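You operate a simulated robot arm through the tools that you are given. There is no shell and no other tool. Be economical: measure what you need, move in short steps, check, and stop when the job is done.

The job below is to be done with a simulated robot arm. You get a single attempt, and the scene is never put back.

Task
Find the line with the lowest pressure and mark it.
Fine: grey knob to R7, R8 and R9, green button at each; red slider to the lowest.

The check looks at the end state, three seconds after you hand in, the way a careful person would. Anything else that was tipped, shoved, dropped, spilled or broken makes it a failure.

Robot
A 6-joint arm with a two-finger parallel gripper, fixed in place. Base frame: the origin is at the foot of the arm, x ahead of it, y to its left, z up. Lengths are in mm, angles in degrees, forces in N, time in s.
With the tool pointing down near the work surface it reaches from about 220 to 660 mm from the base axis. Its first joint turns from -66.0 to 66.0 degrees. Payload 2.9 kg.
The tool frame sits at the grasp point between the pads (the TCP): z along the fingers, y along the line on which they close. The tips reach 30 mm beyond it. Largest opening 110 mm; finger width 20, thickness 10; the body of the gripper, 48 by 112 mm, starts 55 mm behind the TCP.
Orientation is that of the tool frame in the base frame, as a unit quaternion [w, x, y, z]. With the fingers straight down and closing along the base's y, the tool's x points along the base's -x, its y along +y and its z along -z.

Tools
- The arm moves only by the tool move_arm. Its argument "increments" is one flat list of numbers, 7 for each row, row after row: the turn, a rotation vector about the tool's x, y, z in degrees, then the shift along the tool's x, y, z in mm, then the closure in counts, from 0 (fully open) to 255 (shut). In form: [rx, ry, rz, dx, dy, dz, hand, rx, ry, rz, dx, dy, dz, hand, ...]. A call has 1 to 20 rows; each row is the pose to reach, as a shift and turn from the pose commanded when the call began, along the tool's axes at that moment. Rows are played at 5 a second. More than 50 mm and 8.6 degrees between two rows, or a gripper value outside its range, and nothing of the call is played. Where a pose cannot be reached the arm comes as near as it can. A force on the tool above 40 N (or 10 N above the force at the start of the call, whichever is more), or a blocked arm, ends the call early, and 0.2 s more pass. The fingers move at their own pace (about 108 mm/s each) and stop on an object; they squeeze with about 40 N. The grip force told is the motor's: it shows also when the fingers shut on nothing. Time passes only in rows, and 0.2 s behind the last, so rows that repeat a pose let the fingers close. It gives the time, the measured TCP pose, the force on the tool (base axes), the opening and the grip force at its end, in the units of the frame above (readings bear some noise).
- Cameras (640 x 400 px; columns grow to the right, rows downward): "scene" is fixed at [74.4, 425.5, 1410.3]; the picture's right is [-0.82, -0.57, 0.00], its down [-0.18, 0.26, -0.95] and it looks along [0.54, -0.78, -0.32] (base axes); focal length 312 px, centre (320, 200). "wrist" rides on the gripper at [-36, 0, -57] in the tool frame; the picture's right is [0.00, -1.00, 0.00], its down [0.97, 0.00, -0.24] and it looks along [0.24, 0.00, 0.97] (tool axes); focal length 218 px, centre (320, 200). There is no depth. A picture from a camera that has moved, and an enlarged one, comes with that camera's place and axes in the base frame and with its lens.
- snapshot(camera): a new picture of that camera. No time passes.
- zoom(camera, box): a new picture of the part [left, top, right, bottom] of that camera's present view, enlarged. No time passes.
- close_job(): hands the job in; it is judged then, once.

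Go step by step. Nothing tells you positions but the pictures and the camera data: compare them with the known pose of the tool, close in by small moves and look again before you grip or let go. The budget is 120 turns and 84 pictures, counting those below and the enlarged ones. Unless the task says otherwise, let go and move clear before handing in, and close with one line.

The tools are called by a JSON object that holds its "method" and its "body". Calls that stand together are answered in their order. move_arm: Moves the arm, as the interface text tells. Its arguments: {"type":"object","properties":{"increments":{"type":"array","items":{"type":"number"}}},"required":["increments"]} The other tools are called the same way: snapshot (camera) takes a picture; zoom (camera, box) takes an enlarged picture of a part of a camera's view; close_job () hands the job in.

At the start:

```text
time_s: 0.0
ee_pos: [327.3, -175.6, 1265.3]
tcp_rot: [0.001, 0.001, 1.0, -0.001]
contact_force: [-0.4, 0.6, -0.3]
width: 110.1
finger_force: 0.0
```

scene: 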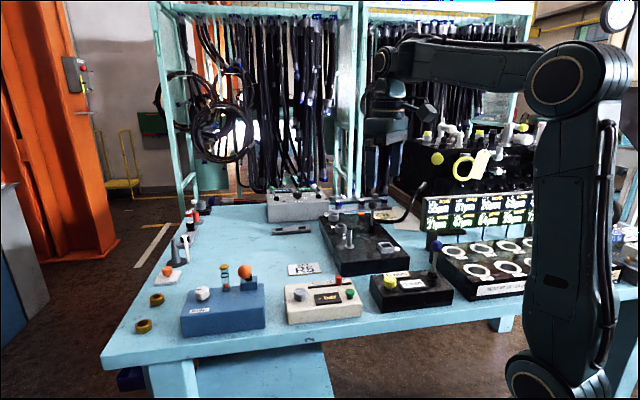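
wrist: 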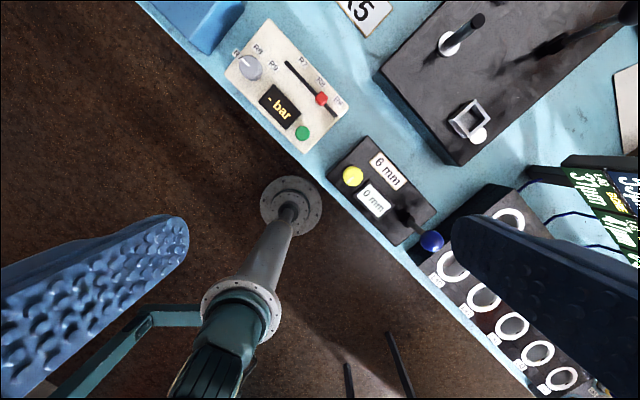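

I see a cream box with a grey knob, a "- bar" display, a green button and a red slider labelled R7/R8/R9. I'll enlarge it in both views.

{"method": "zoom", "body": {"camera": "wrist", "box": [210, 10, 370, 160]}}

{"method": "zoom", "body": {"camera": "scene", "box": [270, 260, 380, 330]}}

```text
2.67 times, centred on (290, 85) of wrist
camera zoom: at [361.5, -177.0, 1323.4], right [0.0, -1.0, 0.0], down [-0.97, 0.0, 0.24], along [-0.24, 0.0, -0.97], focal length 582 px, centre (400, 507)
```

zoom: 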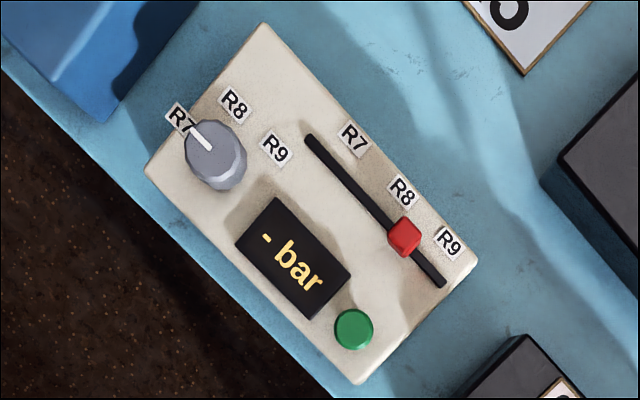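

```text
5.71 times, centred on (325, 295) of scene
camera zoom: at [74.4, 425.5, 1410.3], right [-0.82, -0.57, 0.0], down [-0.18, 0.26, -0.95], along [0.54, -0.78, -0.32], focal length 1784 px, centre (291, -343)
```

zoom: 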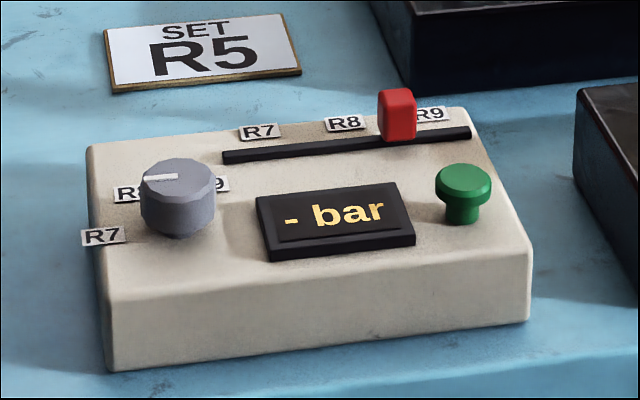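

The knob's line seems to be on R7 already, and the box centre is near (435, -135). I'll move over the box for a closer second view to triangulate from.

{"method": "move_arm", "body": {"increments": [0, 0, 0, -34, 10, 23, 0, 0, 0, 0, -67, 20, 46, 0, 0, 0, 0, -100, 30, 70, 0, 0, 0, 0, -134, 40, 93, 0, 0, 0, 0, -134, 40, 93, 0]}}

{"method": "snapshot", "body": {"camera": "wrist"}}

```text
time_s: 1.2
ee_pos: [461.0, -135.5, 1170.4]
tcp_rot: [-0.001, 0.0, 1.0, 0.0]
contact_force: [0.0, 0.6, -0.2]
width: 109.9
finger_force: 0.0
```

```text
79 pictures are left
camera wrist: at [496.6, -136.3, 1228.5], right [0.0, -1.0, 0.0], down [-0.97, 0.0, 0.24], along [-0.24, 0.0, -0.97], focal length 218 px, centre (320, 200)
```

wrist: 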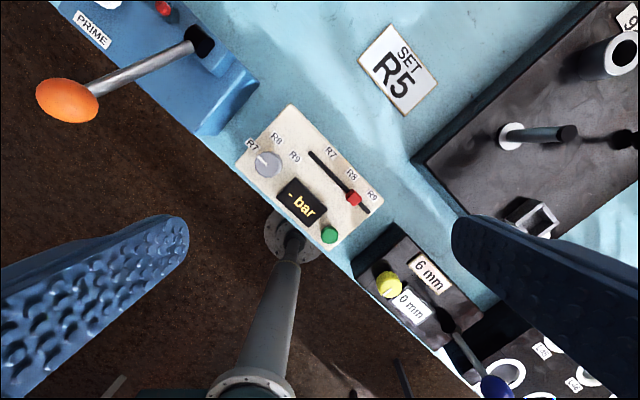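

The second view is in hand; I'll enlarge it to triangulate accurately.

{"method": "zoom", "body": {"camera": "wrist", "box": [224, 90, 400, 260]}}

```text
2.35 times, centred on (312, 175) of wrist
camera zoom: at [496.6, -136.3, 1228.5], right [0.0, -1.0, 0.0], down [-0.97, 0.0, 0.24], along [-0.24, 0.0, -0.97], focal length 514 px, centre (339, 259)
```

zoom: 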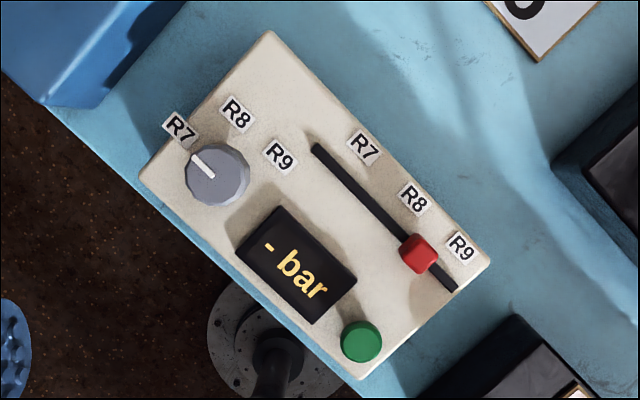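

Two views agree: button top about (382, -149, 957), knob top about (476, -74, 964), slider cap about (434, -180, 957), halfway between R8 and R9. The labels are 40 mm apart. The knob sits on R7, so I'll close the fingers and hover over the green button.

{"method": "move_arm", "body": {"increments": [0, 0, 0, 20, -3, 40, 255, 0, 0, 0, 40, -7, 80, 255, 0, 0, 0, 60, -10, 120, 255, 0, 0, 0, 79, -13.5, 162, 255, 0, 0, 0, 79, -13.5, 162, 255]}}

{"method": "zoom", "body": {"camera": "scene", "box": [250, 210, 410, 330]}}

{"method": "snapshot", "body": {"camera": "wrist"}}

```text
time_s: 2.4
ee_pos: [377.7, -151.1, 1011.7]
tcp_rot: [0.0, 0.0, 1.0, 0.0]
contact_force: [0.2, 0.6, -0.1]
width: 0.0
finger_force: 37.9
```

```text
3.33 times, centred on (330, 270) of scene
camera zoom: at [74.4, 425.5, 1410.3], right [-0.82, -0.57, 0.0], down [-0.18, 0.26, -0.95], along [0.54, -0.78, -0.32], focal length 1040 px, centre (287, -33)
```

zoom: 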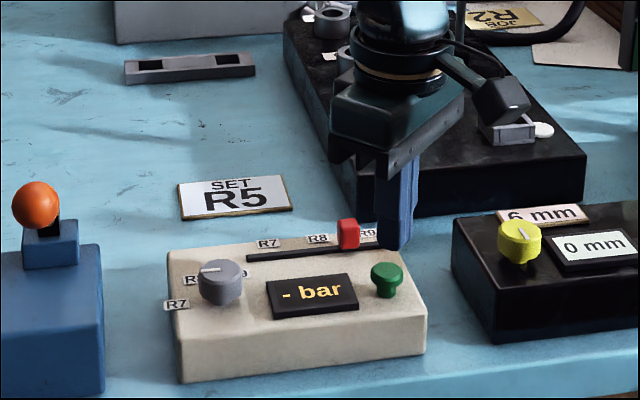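

```text
76 pictures are left
camera wrist: at [413.0, -151.5, 1069.0], right [0.0, -1.0, 0.0], down [-0.97, 0.0, 0.24], along [-0.24, 0.0, -0.97], focal length 218 px, centre (320, 200)
```

wrist: 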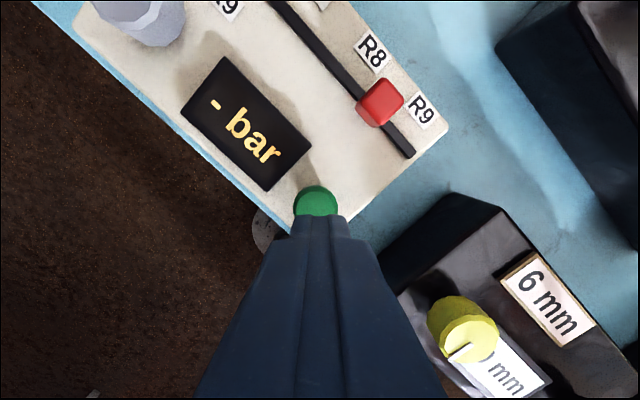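

The fingertips hover near the button, about 6 mm short in x. I'll correct that, then descend until I feel it.

{"method": "move_arm", "body": {"increments": [0, 0, 0, -4, 1, 10, 255, 0, 0, 0, -4, 1, 20, 255, 0, 0, 0, -4, 1, 20, 255]}}

{"method": "snapshot", "body": {"camera": "wrist"}}

```text
time_s: 3.2
ee_pos: [384.6, -150.5, 990.1]
tcp_rot: [0.0, 0.0, 1.0, 0.0]
contact_force: [-0.1, -0.5, -0.9]
width: 0.0
finger_force: 37.7
```

```text
75 pictures are left
camera wrist: at [419.4, -150.7, 1048.1], right [0.0, -1.0, 0.0], down [-0.97, 0.0, 0.24], along [-0.24, 0.0, -0.97], focal length 218 px, centre (320, 200)
```

wrist: 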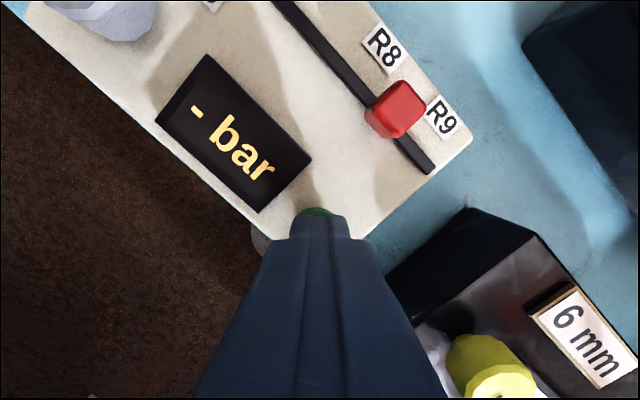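

The tips are nearly on the button. I'll press in small steps.

{"method": "move_arm", "body": {"increments": [0, 0, 0, 0, 0, 3, 255, 0, 0, 0, 0, 0, 5, 255, 0, 0, 0, 0, 0, 6, 255, 0, 0, 0, 0, 0, 7, 255, 0, 0, 0, 0, 0, 7, 255]}}

{"method": "snapshot", "body": {"camera": "wrist"}}

```text
time_s: 4.4
ee_pos: [384.7, -149.3, 982.9]
tcp_rot: [0.0, 0.0, 1.0, 0.0]
contact_force: [-1.5, -2.0, 5.4]
width: 0.0
finger_force: 37.5
```

```text
74 pictures are left
camera wrist: at [419.7, -150.0, 1041.1], right [0.0, -1.0, 0.0], down [-0.97, 0.0, 0.24], along [-0.24, 0.0, -0.97], focal length 218 px, centre (320, 200)
```

wrist: 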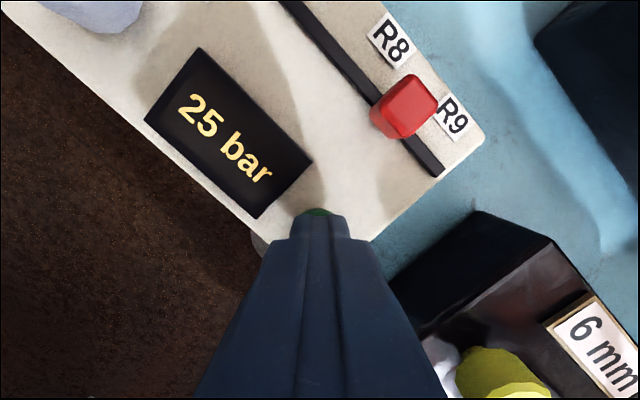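

R7 reads 25 bar. Next I'll lift, part-open, and go above the knob with the tool turned -26°.

{"method": "move_arm", "body": {"increments": [0, 0, 0, 0, 0, -25, 255, 0, 0, 0, 0, 0, -60, 255, 0, 0, -8, -30, 25, -60, 120, 0, 0, -16, -60, 50, -60, 120, 0, 0, -24, -91, 75, -60, 120, 0, 0, -26, -91, 75, -60, 120, 0, 0, -26, -91, 75, -60, 120]}}

{"method": "snapshot", "body": {"camera": "wrist"}}

{"method": "zoom", "body": {"camera": "scene", "box": [250, 210, 410, 330]}}

```text
time_s: 6.0
ee_pos: [475.2, -73.9, 1043.8]
tcp_rot: [-0.001, -0.226, 0.974, -0.001]
contact_force: [-0.3, -0.1, -0.3]
width: 58.1
finger_force: 0.2
```

```text
73 pictures are left
camera wrist: at [506.3, -59.4, 1101.1], right [0.44, -0.9, 0.0], down [-0.87, -0.43, 0.24], along [-0.22, -0.11, -0.97], focal length 218 px, centre (320, 200)
```

wrist: 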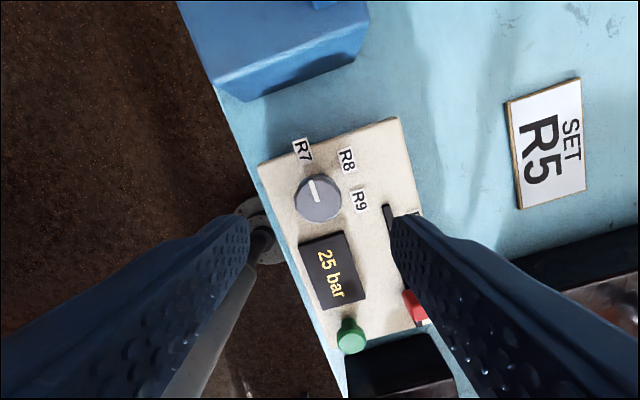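

```text
3.33 times, centred on (330, 270) of scene
camera zoom: at [74.4, 425.5, 1410.3], right [-0.82, -0.57, 0.0], down [-0.18, 0.26, -0.95], along [0.54, -0.78, -0.32], focal length 1040 px, centre (287, -33)
```

zoom: 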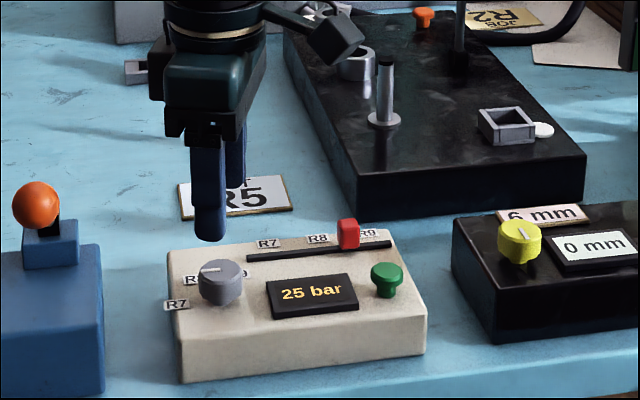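

The knob is centred under the TCP to about 1 mm. I'll check the marker's angle against the labels more closely.

{"method": "zoom", "body": {"camera": "wrist", "box": [265, 125, 385, 235]}}

```text
3.64 times, centred on (325, 180) of wrist
camera zoom: at [506.3, -59.4, 1101.1], right [0.44, -0.9, 0.0], down [-0.87, -0.43, 0.24], along [-0.22, -0.11, -0.97], focal length 794 px, centre (302, 273)
```

zoom: 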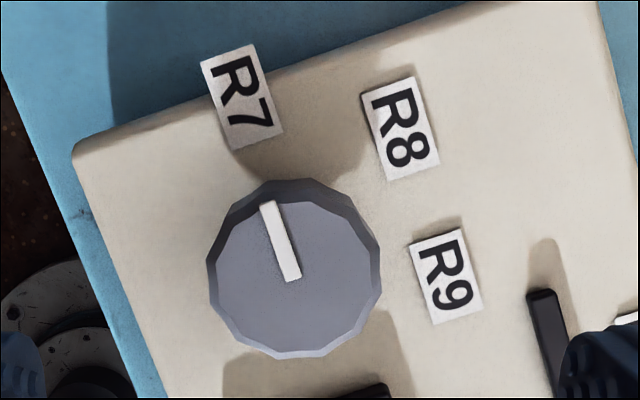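

Marker at 45°, R7 at 46°, R8 near -17°, R9 near -78° (base angles), so about 61° per step. I'll descend and grip the knob.

{"method": "move_arm", "body": {"increments": [0, 0, 0, 0, 0, 25, 120, 0, 0, 0, 0, 0, 45, 120, 0, 0, 0, 0, 0, 58, 120, 0, 0, 0, 0, 0, 66, 120, 0, 0, 0, 0, 0, 66, 120, 0, 0, 0, 0, 0, 66, 255, 0, 0, 0, 0, 0, 66, 255, 0, 0, 0, 0, 0, 66, 255]}}

{"method": "zoom", "body": {"camera": "scene", "box": [270, 240, 380, 330]}}

```text
time_s: 7.8
ee_pos: [475.0, -72.2, 978.2]
tcp_rot: [-0.001, -0.226, 0.974, 0.001]
contact_force: [-4.8, 9.2, -2.3]
width: 31.4
finger_force: 44.7
```

```text
4.44 times, centred on (325, 285) of scene
camera zoom: at [74.4, 425.8, 1410.2], right [-0.82, -0.57, 0.0], down [-0.18, 0.26, -0.95], along [0.54, -0.78, -0.32], focal length 1387 px, centre (298, -178)
```

zoom: 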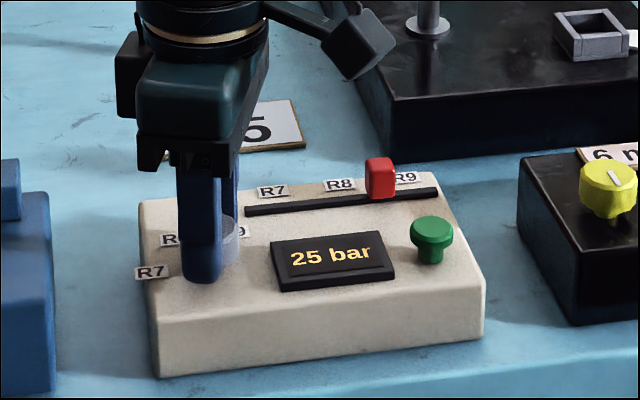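

The knob is gripped (31.4 mm) with a small side force. I'll shift 1 mm to relieve it and turn +61° about the tool axis.

{"method": "move_arm", "body": {"increments": [0, 0, 0, 0, 1, 0, 255, 0, 0, 8, 0, 1, 0, 255, 0, 0, 16, 0, 1, 0, 255, 0, 0, 24, 0, 1, 0, 255, 0, 0, 32, 0, 1, 0, 255, 0, 0, 40, 0, 1, 0, 255, 0, 0, 48, 0, 1, 0, 255, 0, 0, 55, 0, 1, 0, 255, 0, 0, 61, 0, 1, 0, 255, 0, 0, 61, 0, 1, 0, 255]}}

{"method": "zoom", "body": {"camera": "scene", "box": [270, 240, 380, 330]}}

{"method": "snapshot", "body": {"camera": "wrist"}}

```text
time_s: 10.0
ee_pos: [475.6, -71.7, 977.3]
tcp_rot: [0.0, 0.301, 0.954, 0.001]
contact_force: [-3.8, 9.8, -10.4]
width: 30.7
finger_force: 44.5
```

```text
4.44 times, centred on (325, 285) of scene
camera zoom: at [74.5, 425.8, 1410.2], right [-0.82, -0.57, 0.0], down [-0.18, 0.26, -0.95], along [0.54, -0.78, -0.32], focal length 1387 px, centre (298, -178)
```

zoom: 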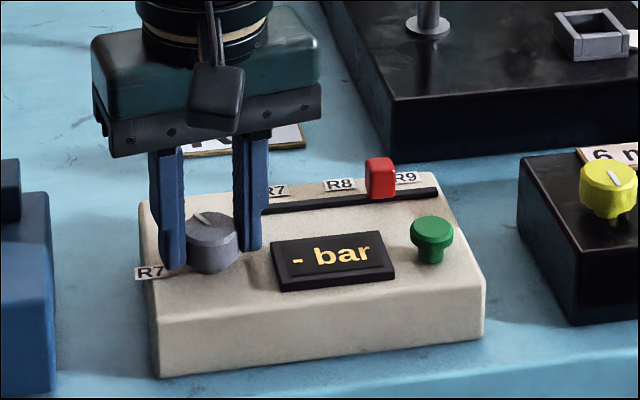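

```text
68 pictures are left
camera wrist: at [504.1, -93.8, 1035.2], right [-0.57, -0.82, 0.0], down [-0.79, 0.56, 0.24], along [-0.2, 0.14, -0.97], focal length 218 px, centre (320, 200)
```

wrist: 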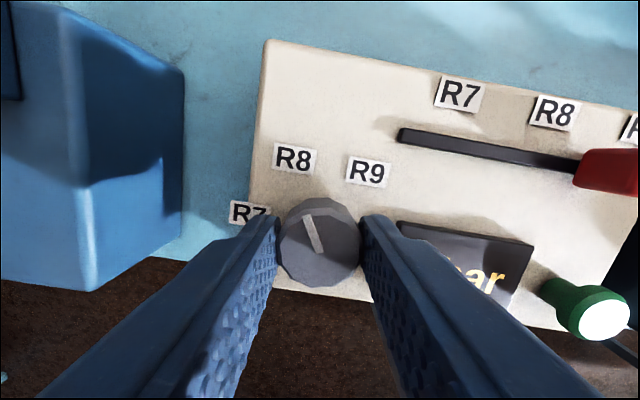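

The marker now points to about -17°, which is R8. I'll release, lift, and move over to press the button in one pass.

{"method": "move_arm", "body": {"increments": [0, 0, 0, 0, 0, 0, 158, 0, 0, 0, 0, 0, 0, 158, 0, 0, 0, 0, 0, -25, 158, 0, 0, 0, 0, 0, -60, 158, 0, 0, 0, 10, -39, -60, 255, 0, 0, 0, 20, -78, -60, 255, 0, 0, 0, 30, -116, -60, 255, 0, 0, 0, 30, -116, -60, 255, 0, 0, 0, 30, -116, -30, 255, 0, 0, 0, 30, -116, -15, 255, 0, 0, 0, 30, -116, -15, 255]}}

{"method": "snapshot", "body": {"camera": "wrist"}}

{"method": "zoom", "body": {"camera": "scene", "box": [270, 240, 380, 330]}}

```text
time_s: 12.4
ee_pos: [385.2, -150.4, 992.5]
tcp_rot: [0.0, 0.301, 0.954, 0.0]
contact_force: [0.2, 0.0, 0.0]
width: 0.2
finger_force: 37.7
```

```text
67 pictures are left
camera wrist: at [413.9, -171.8, 1049.8], right [-0.57, -0.82, 0.0], down [-0.8, 0.56, 0.24], along [-0.2, 0.14, -0.97], focal length 218 px, centre (320, 200)
```

wrist: 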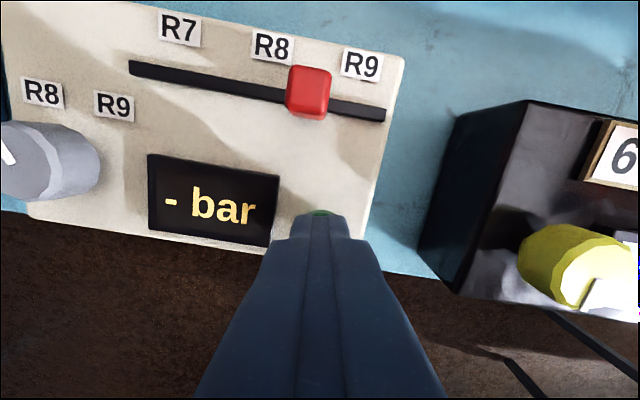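

```text
4.44 times, centred on (325, 285) of scene
camera zoom: at [74.4, 425.5, 1410.3], right [-0.82, -0.57, 0.0], down [-0.18, 0.26, -0.95], along [0.54, -0.78, -0.32], focal length 1387 px, centre (298, -178)
```

zoom: 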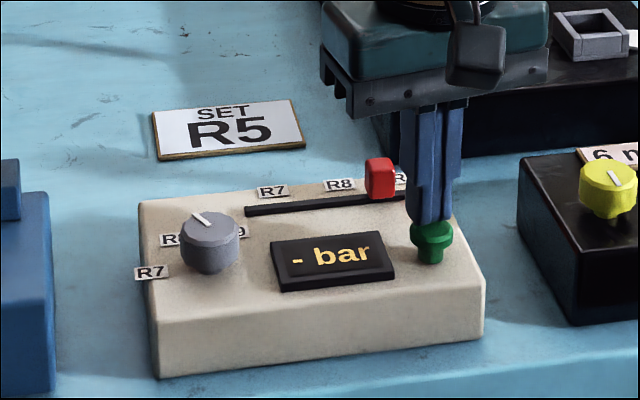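

The knob stayed at R8 and the fingers are over the button. I'll press.

{"method": "move_arm", "body": {"increments": [0, 0, 0, 0, 0, 4, 255, 0, 0, 0, 0, 0, 7, 255, 0, 0, 0, 0, 0, 9, 255, 0, 0, 0, 0, 0, 9, 255]}}

{"method": "snapshot", "body": {"camera": "wrist"}}

```text
time_s: 13.4
ee_pos: [384.9, -151.6, 983.6]
tcp_rot: [0.0, 0.301, 0.954, 0.0]
contact_force: [1.7, 0.2, 4.4]
width: 0.0
finger_force: 37.5
```

```text
65 pictures are left
camera wrist: at [413.5, -172.2, 1041.3], right [-0.57, -0.82, 0.0], down [-0.8, 0.56, 0.24], along [-0.2, 0.14, -0.97], focal length 218 px, centre (320, 200)
```

wrist: 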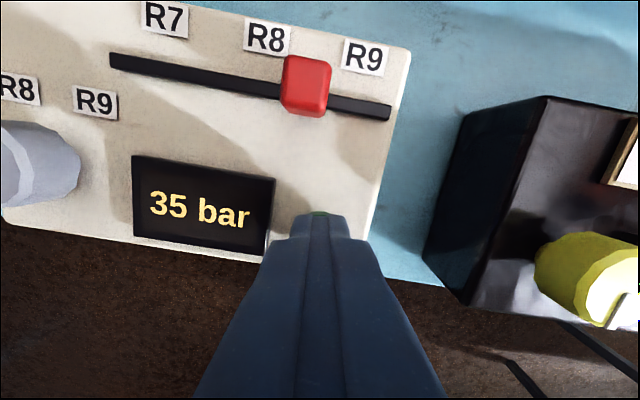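

R8 reads 35 bar. I'll go back to the knob, turn the tool back -61° on the way, and grip it.

{"method": "move_arm", "body": {"increments": [0, 0, 0, 0, 0, -25, 255, 0, 0, 0, 0, 0, -60, 255, 0, 0, -8, -10, 39, -60, 120, 0, 0, -16, -20, 77, -60, 120, 0, 0, -24, -30, 116, -60, 120, 0, 0, -32, -30, 116, -60, 120, 0, 0, -40, -30, 116, -60, 120, 0, 0, -48, -30, 116, -60, 120, 0, 0, -56, -30, 116, -60, 120, 0, 0, -61, -30, 116, -60, 120, 0, 0, -61, -30, 116, -35, 120, 0, 0, -61, -30, 116, -15, 120, 0, 0, -61, -30, 116, -6, 120, 0, 0, -61, -30, 116, -6, 120, 0, 0, -61, -30, 116, -6, 255, 0, 0, -61, -30, 116, -6, 255, 0, 0, -61, -30, 116, -6, 255]}}

{"method": "snapshot", "body": {"camera": "wrist"}}

```text
time_s: 17.0
ee_pos: [476.6, -71.5, 988.5]
tcp_rot: [0.0, -0.225, 0.974, -0.001]
contact_force: [2.7, -3.0, -3.9]
width: 31.1
finger_force: 45.5
```

```text
64 pictures are left
camera wrist: at [507.9, -57.2, 1046.9], right [0.44, -0.9, 0.0], down [-0.87, -0.43, 0.24], along [-0.22, -0.11, -0.97], focal length 218 px, centre (320, 200)
```

wrist: 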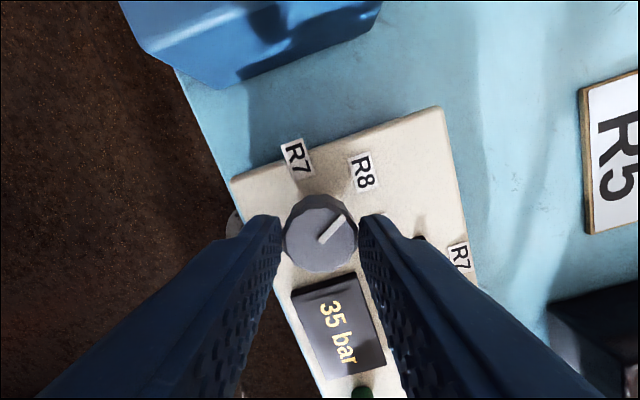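

The grip is about 10 mm higher than before (fingertips at 958). I'll reopen slightly, go down 10 mm, regrip, and turn +61°.

{"method": "move_arm", "body": {"increments": [0, 0, 0, 0, 0, 0, 140, 0, 0, 0, 0, 0, 0, 140, 0, 0, 0, 0, 0, 10, 140, 0, 0, 0, 0, 0, 10, 255, 0, 0, 0, 0, 0, 10, 255, 0, 0, 0, 0, 0, 10, 255, 0, 0, 8, 0, 0, 10, 255, 0, 0, 16, 0, 0, 10, 255, 0, 0, 24, 0, 0, 10, 255, 0, 0, 32, 0, 0, 10, 255, 0, 0, 40, 0, 0, 10, 255, 0, 0, 48, 0, 0, 10, 255, 0, 0, 55, 0, 0, 10, 255, 0, 0, 61, 0, 0, 10, 255, 0, 0, 61, 0, 0, 10, 255]}}

{"method": "snapshot", "body": {"camera": "wrist"}}

```text
time_s: 20.2
ee_pos: [475.8, -73.3, 979.8]
tcp_rot: [0.0, 0.3, 0.954, 0.0]
contact_force: [0.2, 1.9, 0.9]
width: 31.3
finger_force: 44.8
```

```text
63 pictures are left
camera wrist: at [504.6, -94.2, 1037.3], right [-0.57, -0.82, 0.0], down [-0.8, 0.56, 0.24], along [-0.2, 0.14, -0.97], focal length 218 px, centre (320, 200)
```

wrist: 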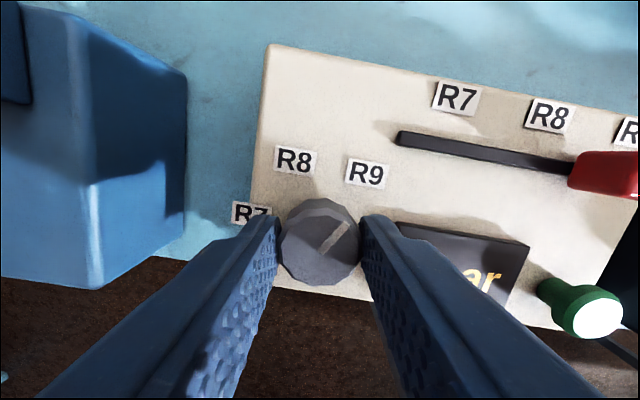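

The marker points to R9 (about -75°). I'll release, lift, and press the button again.

{"method": "move_arm", "body": {"increments": [0, 0, 0, 0, 0, 0, 158, 0, 0, 0, 0, 0, 0, 158, 0, 0, 0, 0, 0, -25, 158, 0, 0, 0, 0, 0, -60, 158, 0, 0, 0, 10, -39, -60, 255, 0, 0, 0, 20, -78, -60, 255, 0, 0, 0, 30, -115.6, -60, 255, 0, 0, 0, 30, -115.6, -60, 255, 0, 0, 0, 30, -115.6, -30, 255, 0, 0, 0, 30, -115.6, -13, 255, 0, 0, 0, 30, -115.6, -13, 255, 0, 0, 0, 30, -115.6, -9, 255, 0, 0, 0, 30, -115.6, -6, 255, 0, 0, 0, 30, -115.6, -4, 255, 0, 0, 0, 30, -115.6, -4, 255]}}

{"method": "snapshot", "body": {"camera": "wrist"}}

{"method": "zoom", "body": {"camera": "scene", "box": [270, 240, 380, 330]}}

```text
time_s: 23.4
ee_pos: [385.2, -150.7, 983.0]
tcp_rot: [0.001, 0.302, 0.953, 0.0]
contact_force: [0.2, -2.8, 3.6]
width: 0.0
finger_force: 37.5
```

```text
62 pictures are left
camera wrist: at [413.9, -171.8, 1041.3], right [-0.57, -0.82, 0.0], down [-0.8, 0.56, 0.24], along [-0.2, 0.14, -0.97], focal length 218 px, centre (320, 200)
```

wrist: 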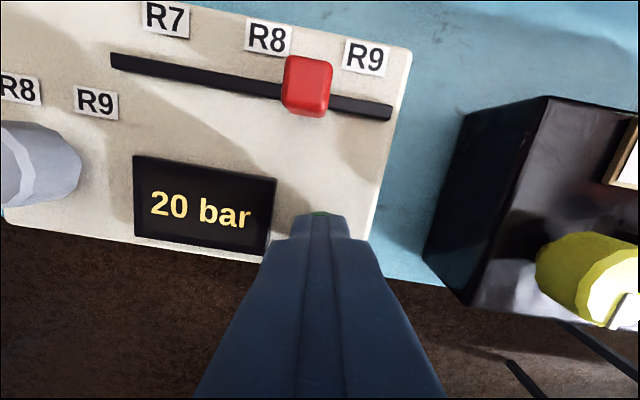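

```text
4.44 times, centred on (325, 285) of scene
camera zoom: at [74.4, 425.5, 1410.3], right [-0.82, -0.57, 0.0], down [-0.18, 0.26, -0.95], along [0.54, -0.78, -0.32], focal length 1387 px, centre (298, -178)
```

zoom: 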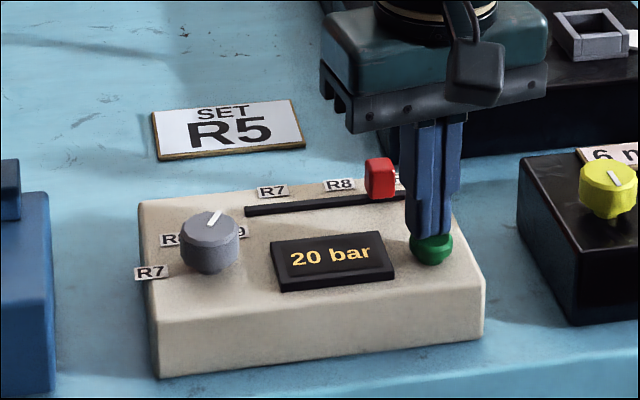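

R7 = 25, R8 = 35 and R9 = 20 bar, so R9 is lowest. I'll lift and hover over the red slider with the fingers closing along its track.

{"method": "move_arm", "body": {"increments": [0, 0, 0, 0, 0, -25, 255, 0, 0, 0, 0, 0, -60, 255, 0, 0, 5, -28, 2, -60, 155, 0, 0, 10, -55, 4, -60, 155, 0, 0, 10, -55, 4, -50, 155, 0, 0, 10, -55, 4, -50, 155]}}

{"method": "snapshot", "body": {"camera": "wrist"}}

{"method": "zoom", "body": {"camera": "wrist", "box": [240, 110, 400, 260]}}

```text
time_s: 24.8
ee_pos: [431.8, -176.6, 1032.8]
tcp_rot: [0.0, 0.382, 0.924, -0.001]
contact_force: [-0.4, 0.2, 0.7]
width: 43.2
finger_force: 0.0
```

```text
60 pictures are left
camera wrist: at [456.2, -203.8, 1090.3], right [-0.71, -0.71, 0.0], down [-0.69, 0.69, 0.24], along [-0.17, 0.17, -0.97], focal length 218 px, centre (320, 200)
```

wrist: 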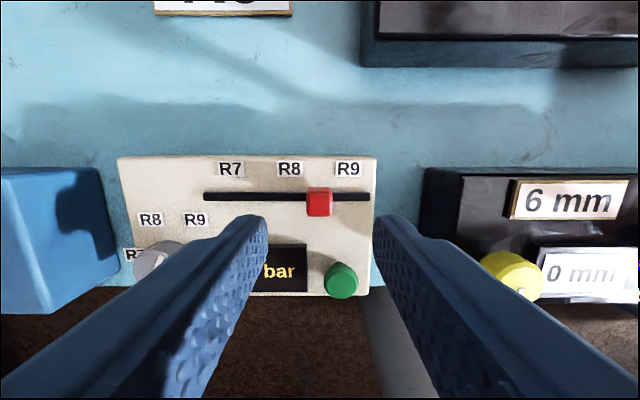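

```text
2.67 times, centred on (320, 185) of wrist
camera zoom: at [456.2, -203.8, 1090.3], right [-0.71, -0.71, 0.0], down [-0.69, 0.69, 0.24], along [-0.17, 0.17, -0.97], focal length 582 px, centre (320, 240)
```

zoom: 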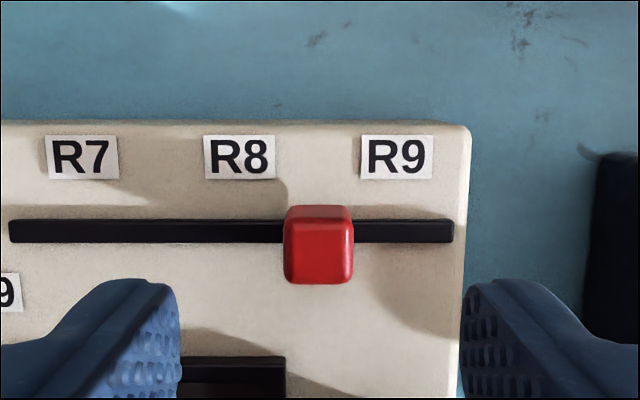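

The slider cap is centred between the fingers, and R9 is 19.8 mm toward the tool's -y. I'll descend and grip.

{"method": "move_arm", "body": {"increments": [0, 0, 0, 0, 0, 20, 155, 0, 0, 0, 0, 0, 40, 155, 0, 0, 0, 0, 0, 50, 155, 0, 0, 0, 0, 0, 55, 155, 0, 0, 0, 0, 0, 55, 155, 0, 0, 0, 0, 0, 55, 230, 0, 0, 0, 0, 0, 55, 255, 0, 0, 0, 0, 0, 55, 255]}}

{"method": "zoom", "body": {"camera": "wrist", "box": [240, 110, 400, 260]}}

{"method": "zoom", "body": {"camera": "scene", "box": [270, 240, 380, 330]}}

```text
time_s: 26.6
ee_pos: [432.5, -179.7, 978.4]
tcp_rot: [0.0, 0.383, 0.924, 0.0]
contact_force: [-0.3, 0.3, -3.0]
width: 15.0
finger_force: 44.7
```

```text
2.67 times, centred on (320, 185) of wrist
camera zoom: at [457.2, -204.8, 1036.1], right [-0.71, -0.71, 0.0], down [-0.69, 0.69, 0.24], along [-0.17, 0.17, -0.97], focal length 582 px, centre (320, 240)
```

zoom: 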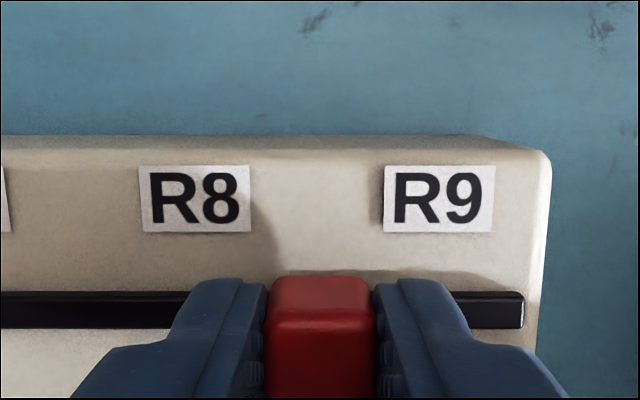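

```text
4.44 times, centred on (325, 285) of scene
camera zoom: at [74.5, 425.5, 1410.3], right [-0.82, -0.57, 0.0], down [-0.18, 0.26, -0.95], along [0.54, -0.78, -0.32], focal length 1387 px, centre (298, -178)
```

zoom: 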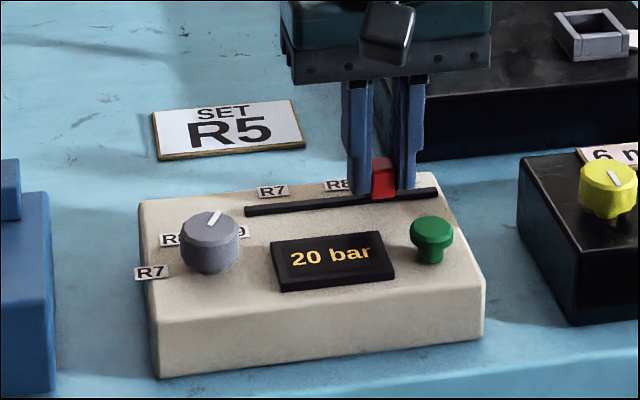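

The slider is held. I'll pull it 20 mm along the track to R9.

{"method": "move_arm", "body": {"increments": [0, 0, 0, 0, -5, 0, 255, 0, 0, 0, 0, -10, 0, 255, 0, 0, 0, 0, -15, 0, 255, 0, 0, 0, 0, -20, 0, 255, 0, 0, 0, 0, -20, 0, 255, 0, 0, 0, 0, -20, 0, 255]}}

{"method": "zoom", "body": {"camera": "wrist", "box": [240, 110, 400, 260]}}

```text
time_s: 28.0
ee_pos: [418.9, -192.8, 978.4]
tcp_rot: [-0.001, 0.381, 0.924, 0.0]
contact_force: [-0.6, 5.0, -6.4]
width: 14.5
finger_force: 44.8
```

```text
2.67 times, centred on (320, 185) of wrist
camera zoom: at [443.1, -219.0, 1036.1], right [-0.71, -0.71, 0.0], down [-0.69, 0.69, 0.24], along [-0.17, 0.17, -0.97], focal length 582 px, centre (320, 240)
```

zoom: 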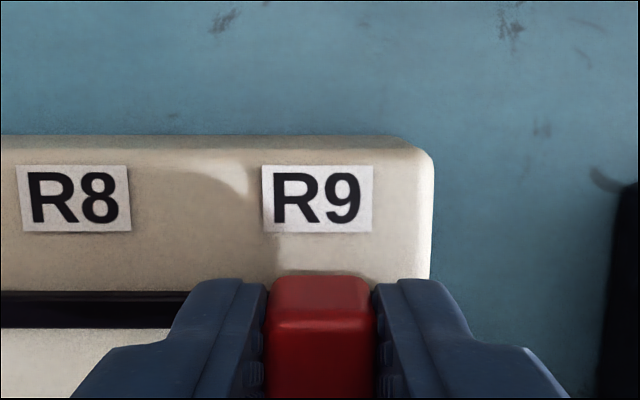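

The cap is lined up with R9. I'll open, lift clear, and inspect.

{"method": "move_arm", "body": {"increments": [0, 0, 0, 0, 0, 0, 195, 0, 0, 0, 0, 0, 0, 195, 0, 0, 0, 0, 0, -25, 195, 0, 0, 0, 0, 0, -65, 195, 0, 0, 0, 0, 0, -110, 195, 0, 0, 0, 0, 0, -110, 195]}}

{"method": "zoom", "body": {"camera": "wrist", "box": [180, 130, 380, 290]}}

{"method": "snapshot", "body": {"camera": "scene"}}

```text
time_s: 29.4
ee_pos: [418.2, -193.4, 1087.7]
tcp_rot: [0.0, 0.383, 0.924, 0.0]
contact_force: [-0.6, 0.4, -0.2]
width: 25.9
finger_force: 0.1
```

```text
2.50 times, centred on (280, 210) of wrist
camera zoom: at [442.4, -218.9, 1145.7], right [-0.71, -0.71, 0.0], down [-0.69, 0.69, 0.24], along [-0.17, 0.17, -0.97], focal length 546 px, centre (420, 175)
```

zoom: 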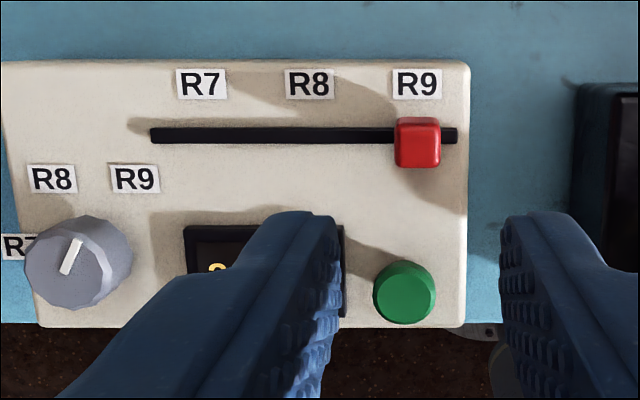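

```text
54 pictures are left
```

scene: 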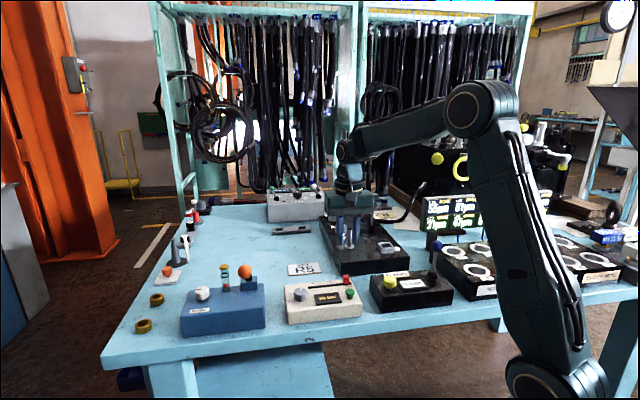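

The slider sits at R9, the arm is clear, and nothing else looks disturbed, so I'm handing in.

{"method": "close_job", "body": {}}

```text
The job is handed in.
```

R9 has the lowest pressure: it read 20 bar, against 25 bar at R7 and 35 bar at R8. The red slider is set to R9, and the job is handed in with the arm clear.
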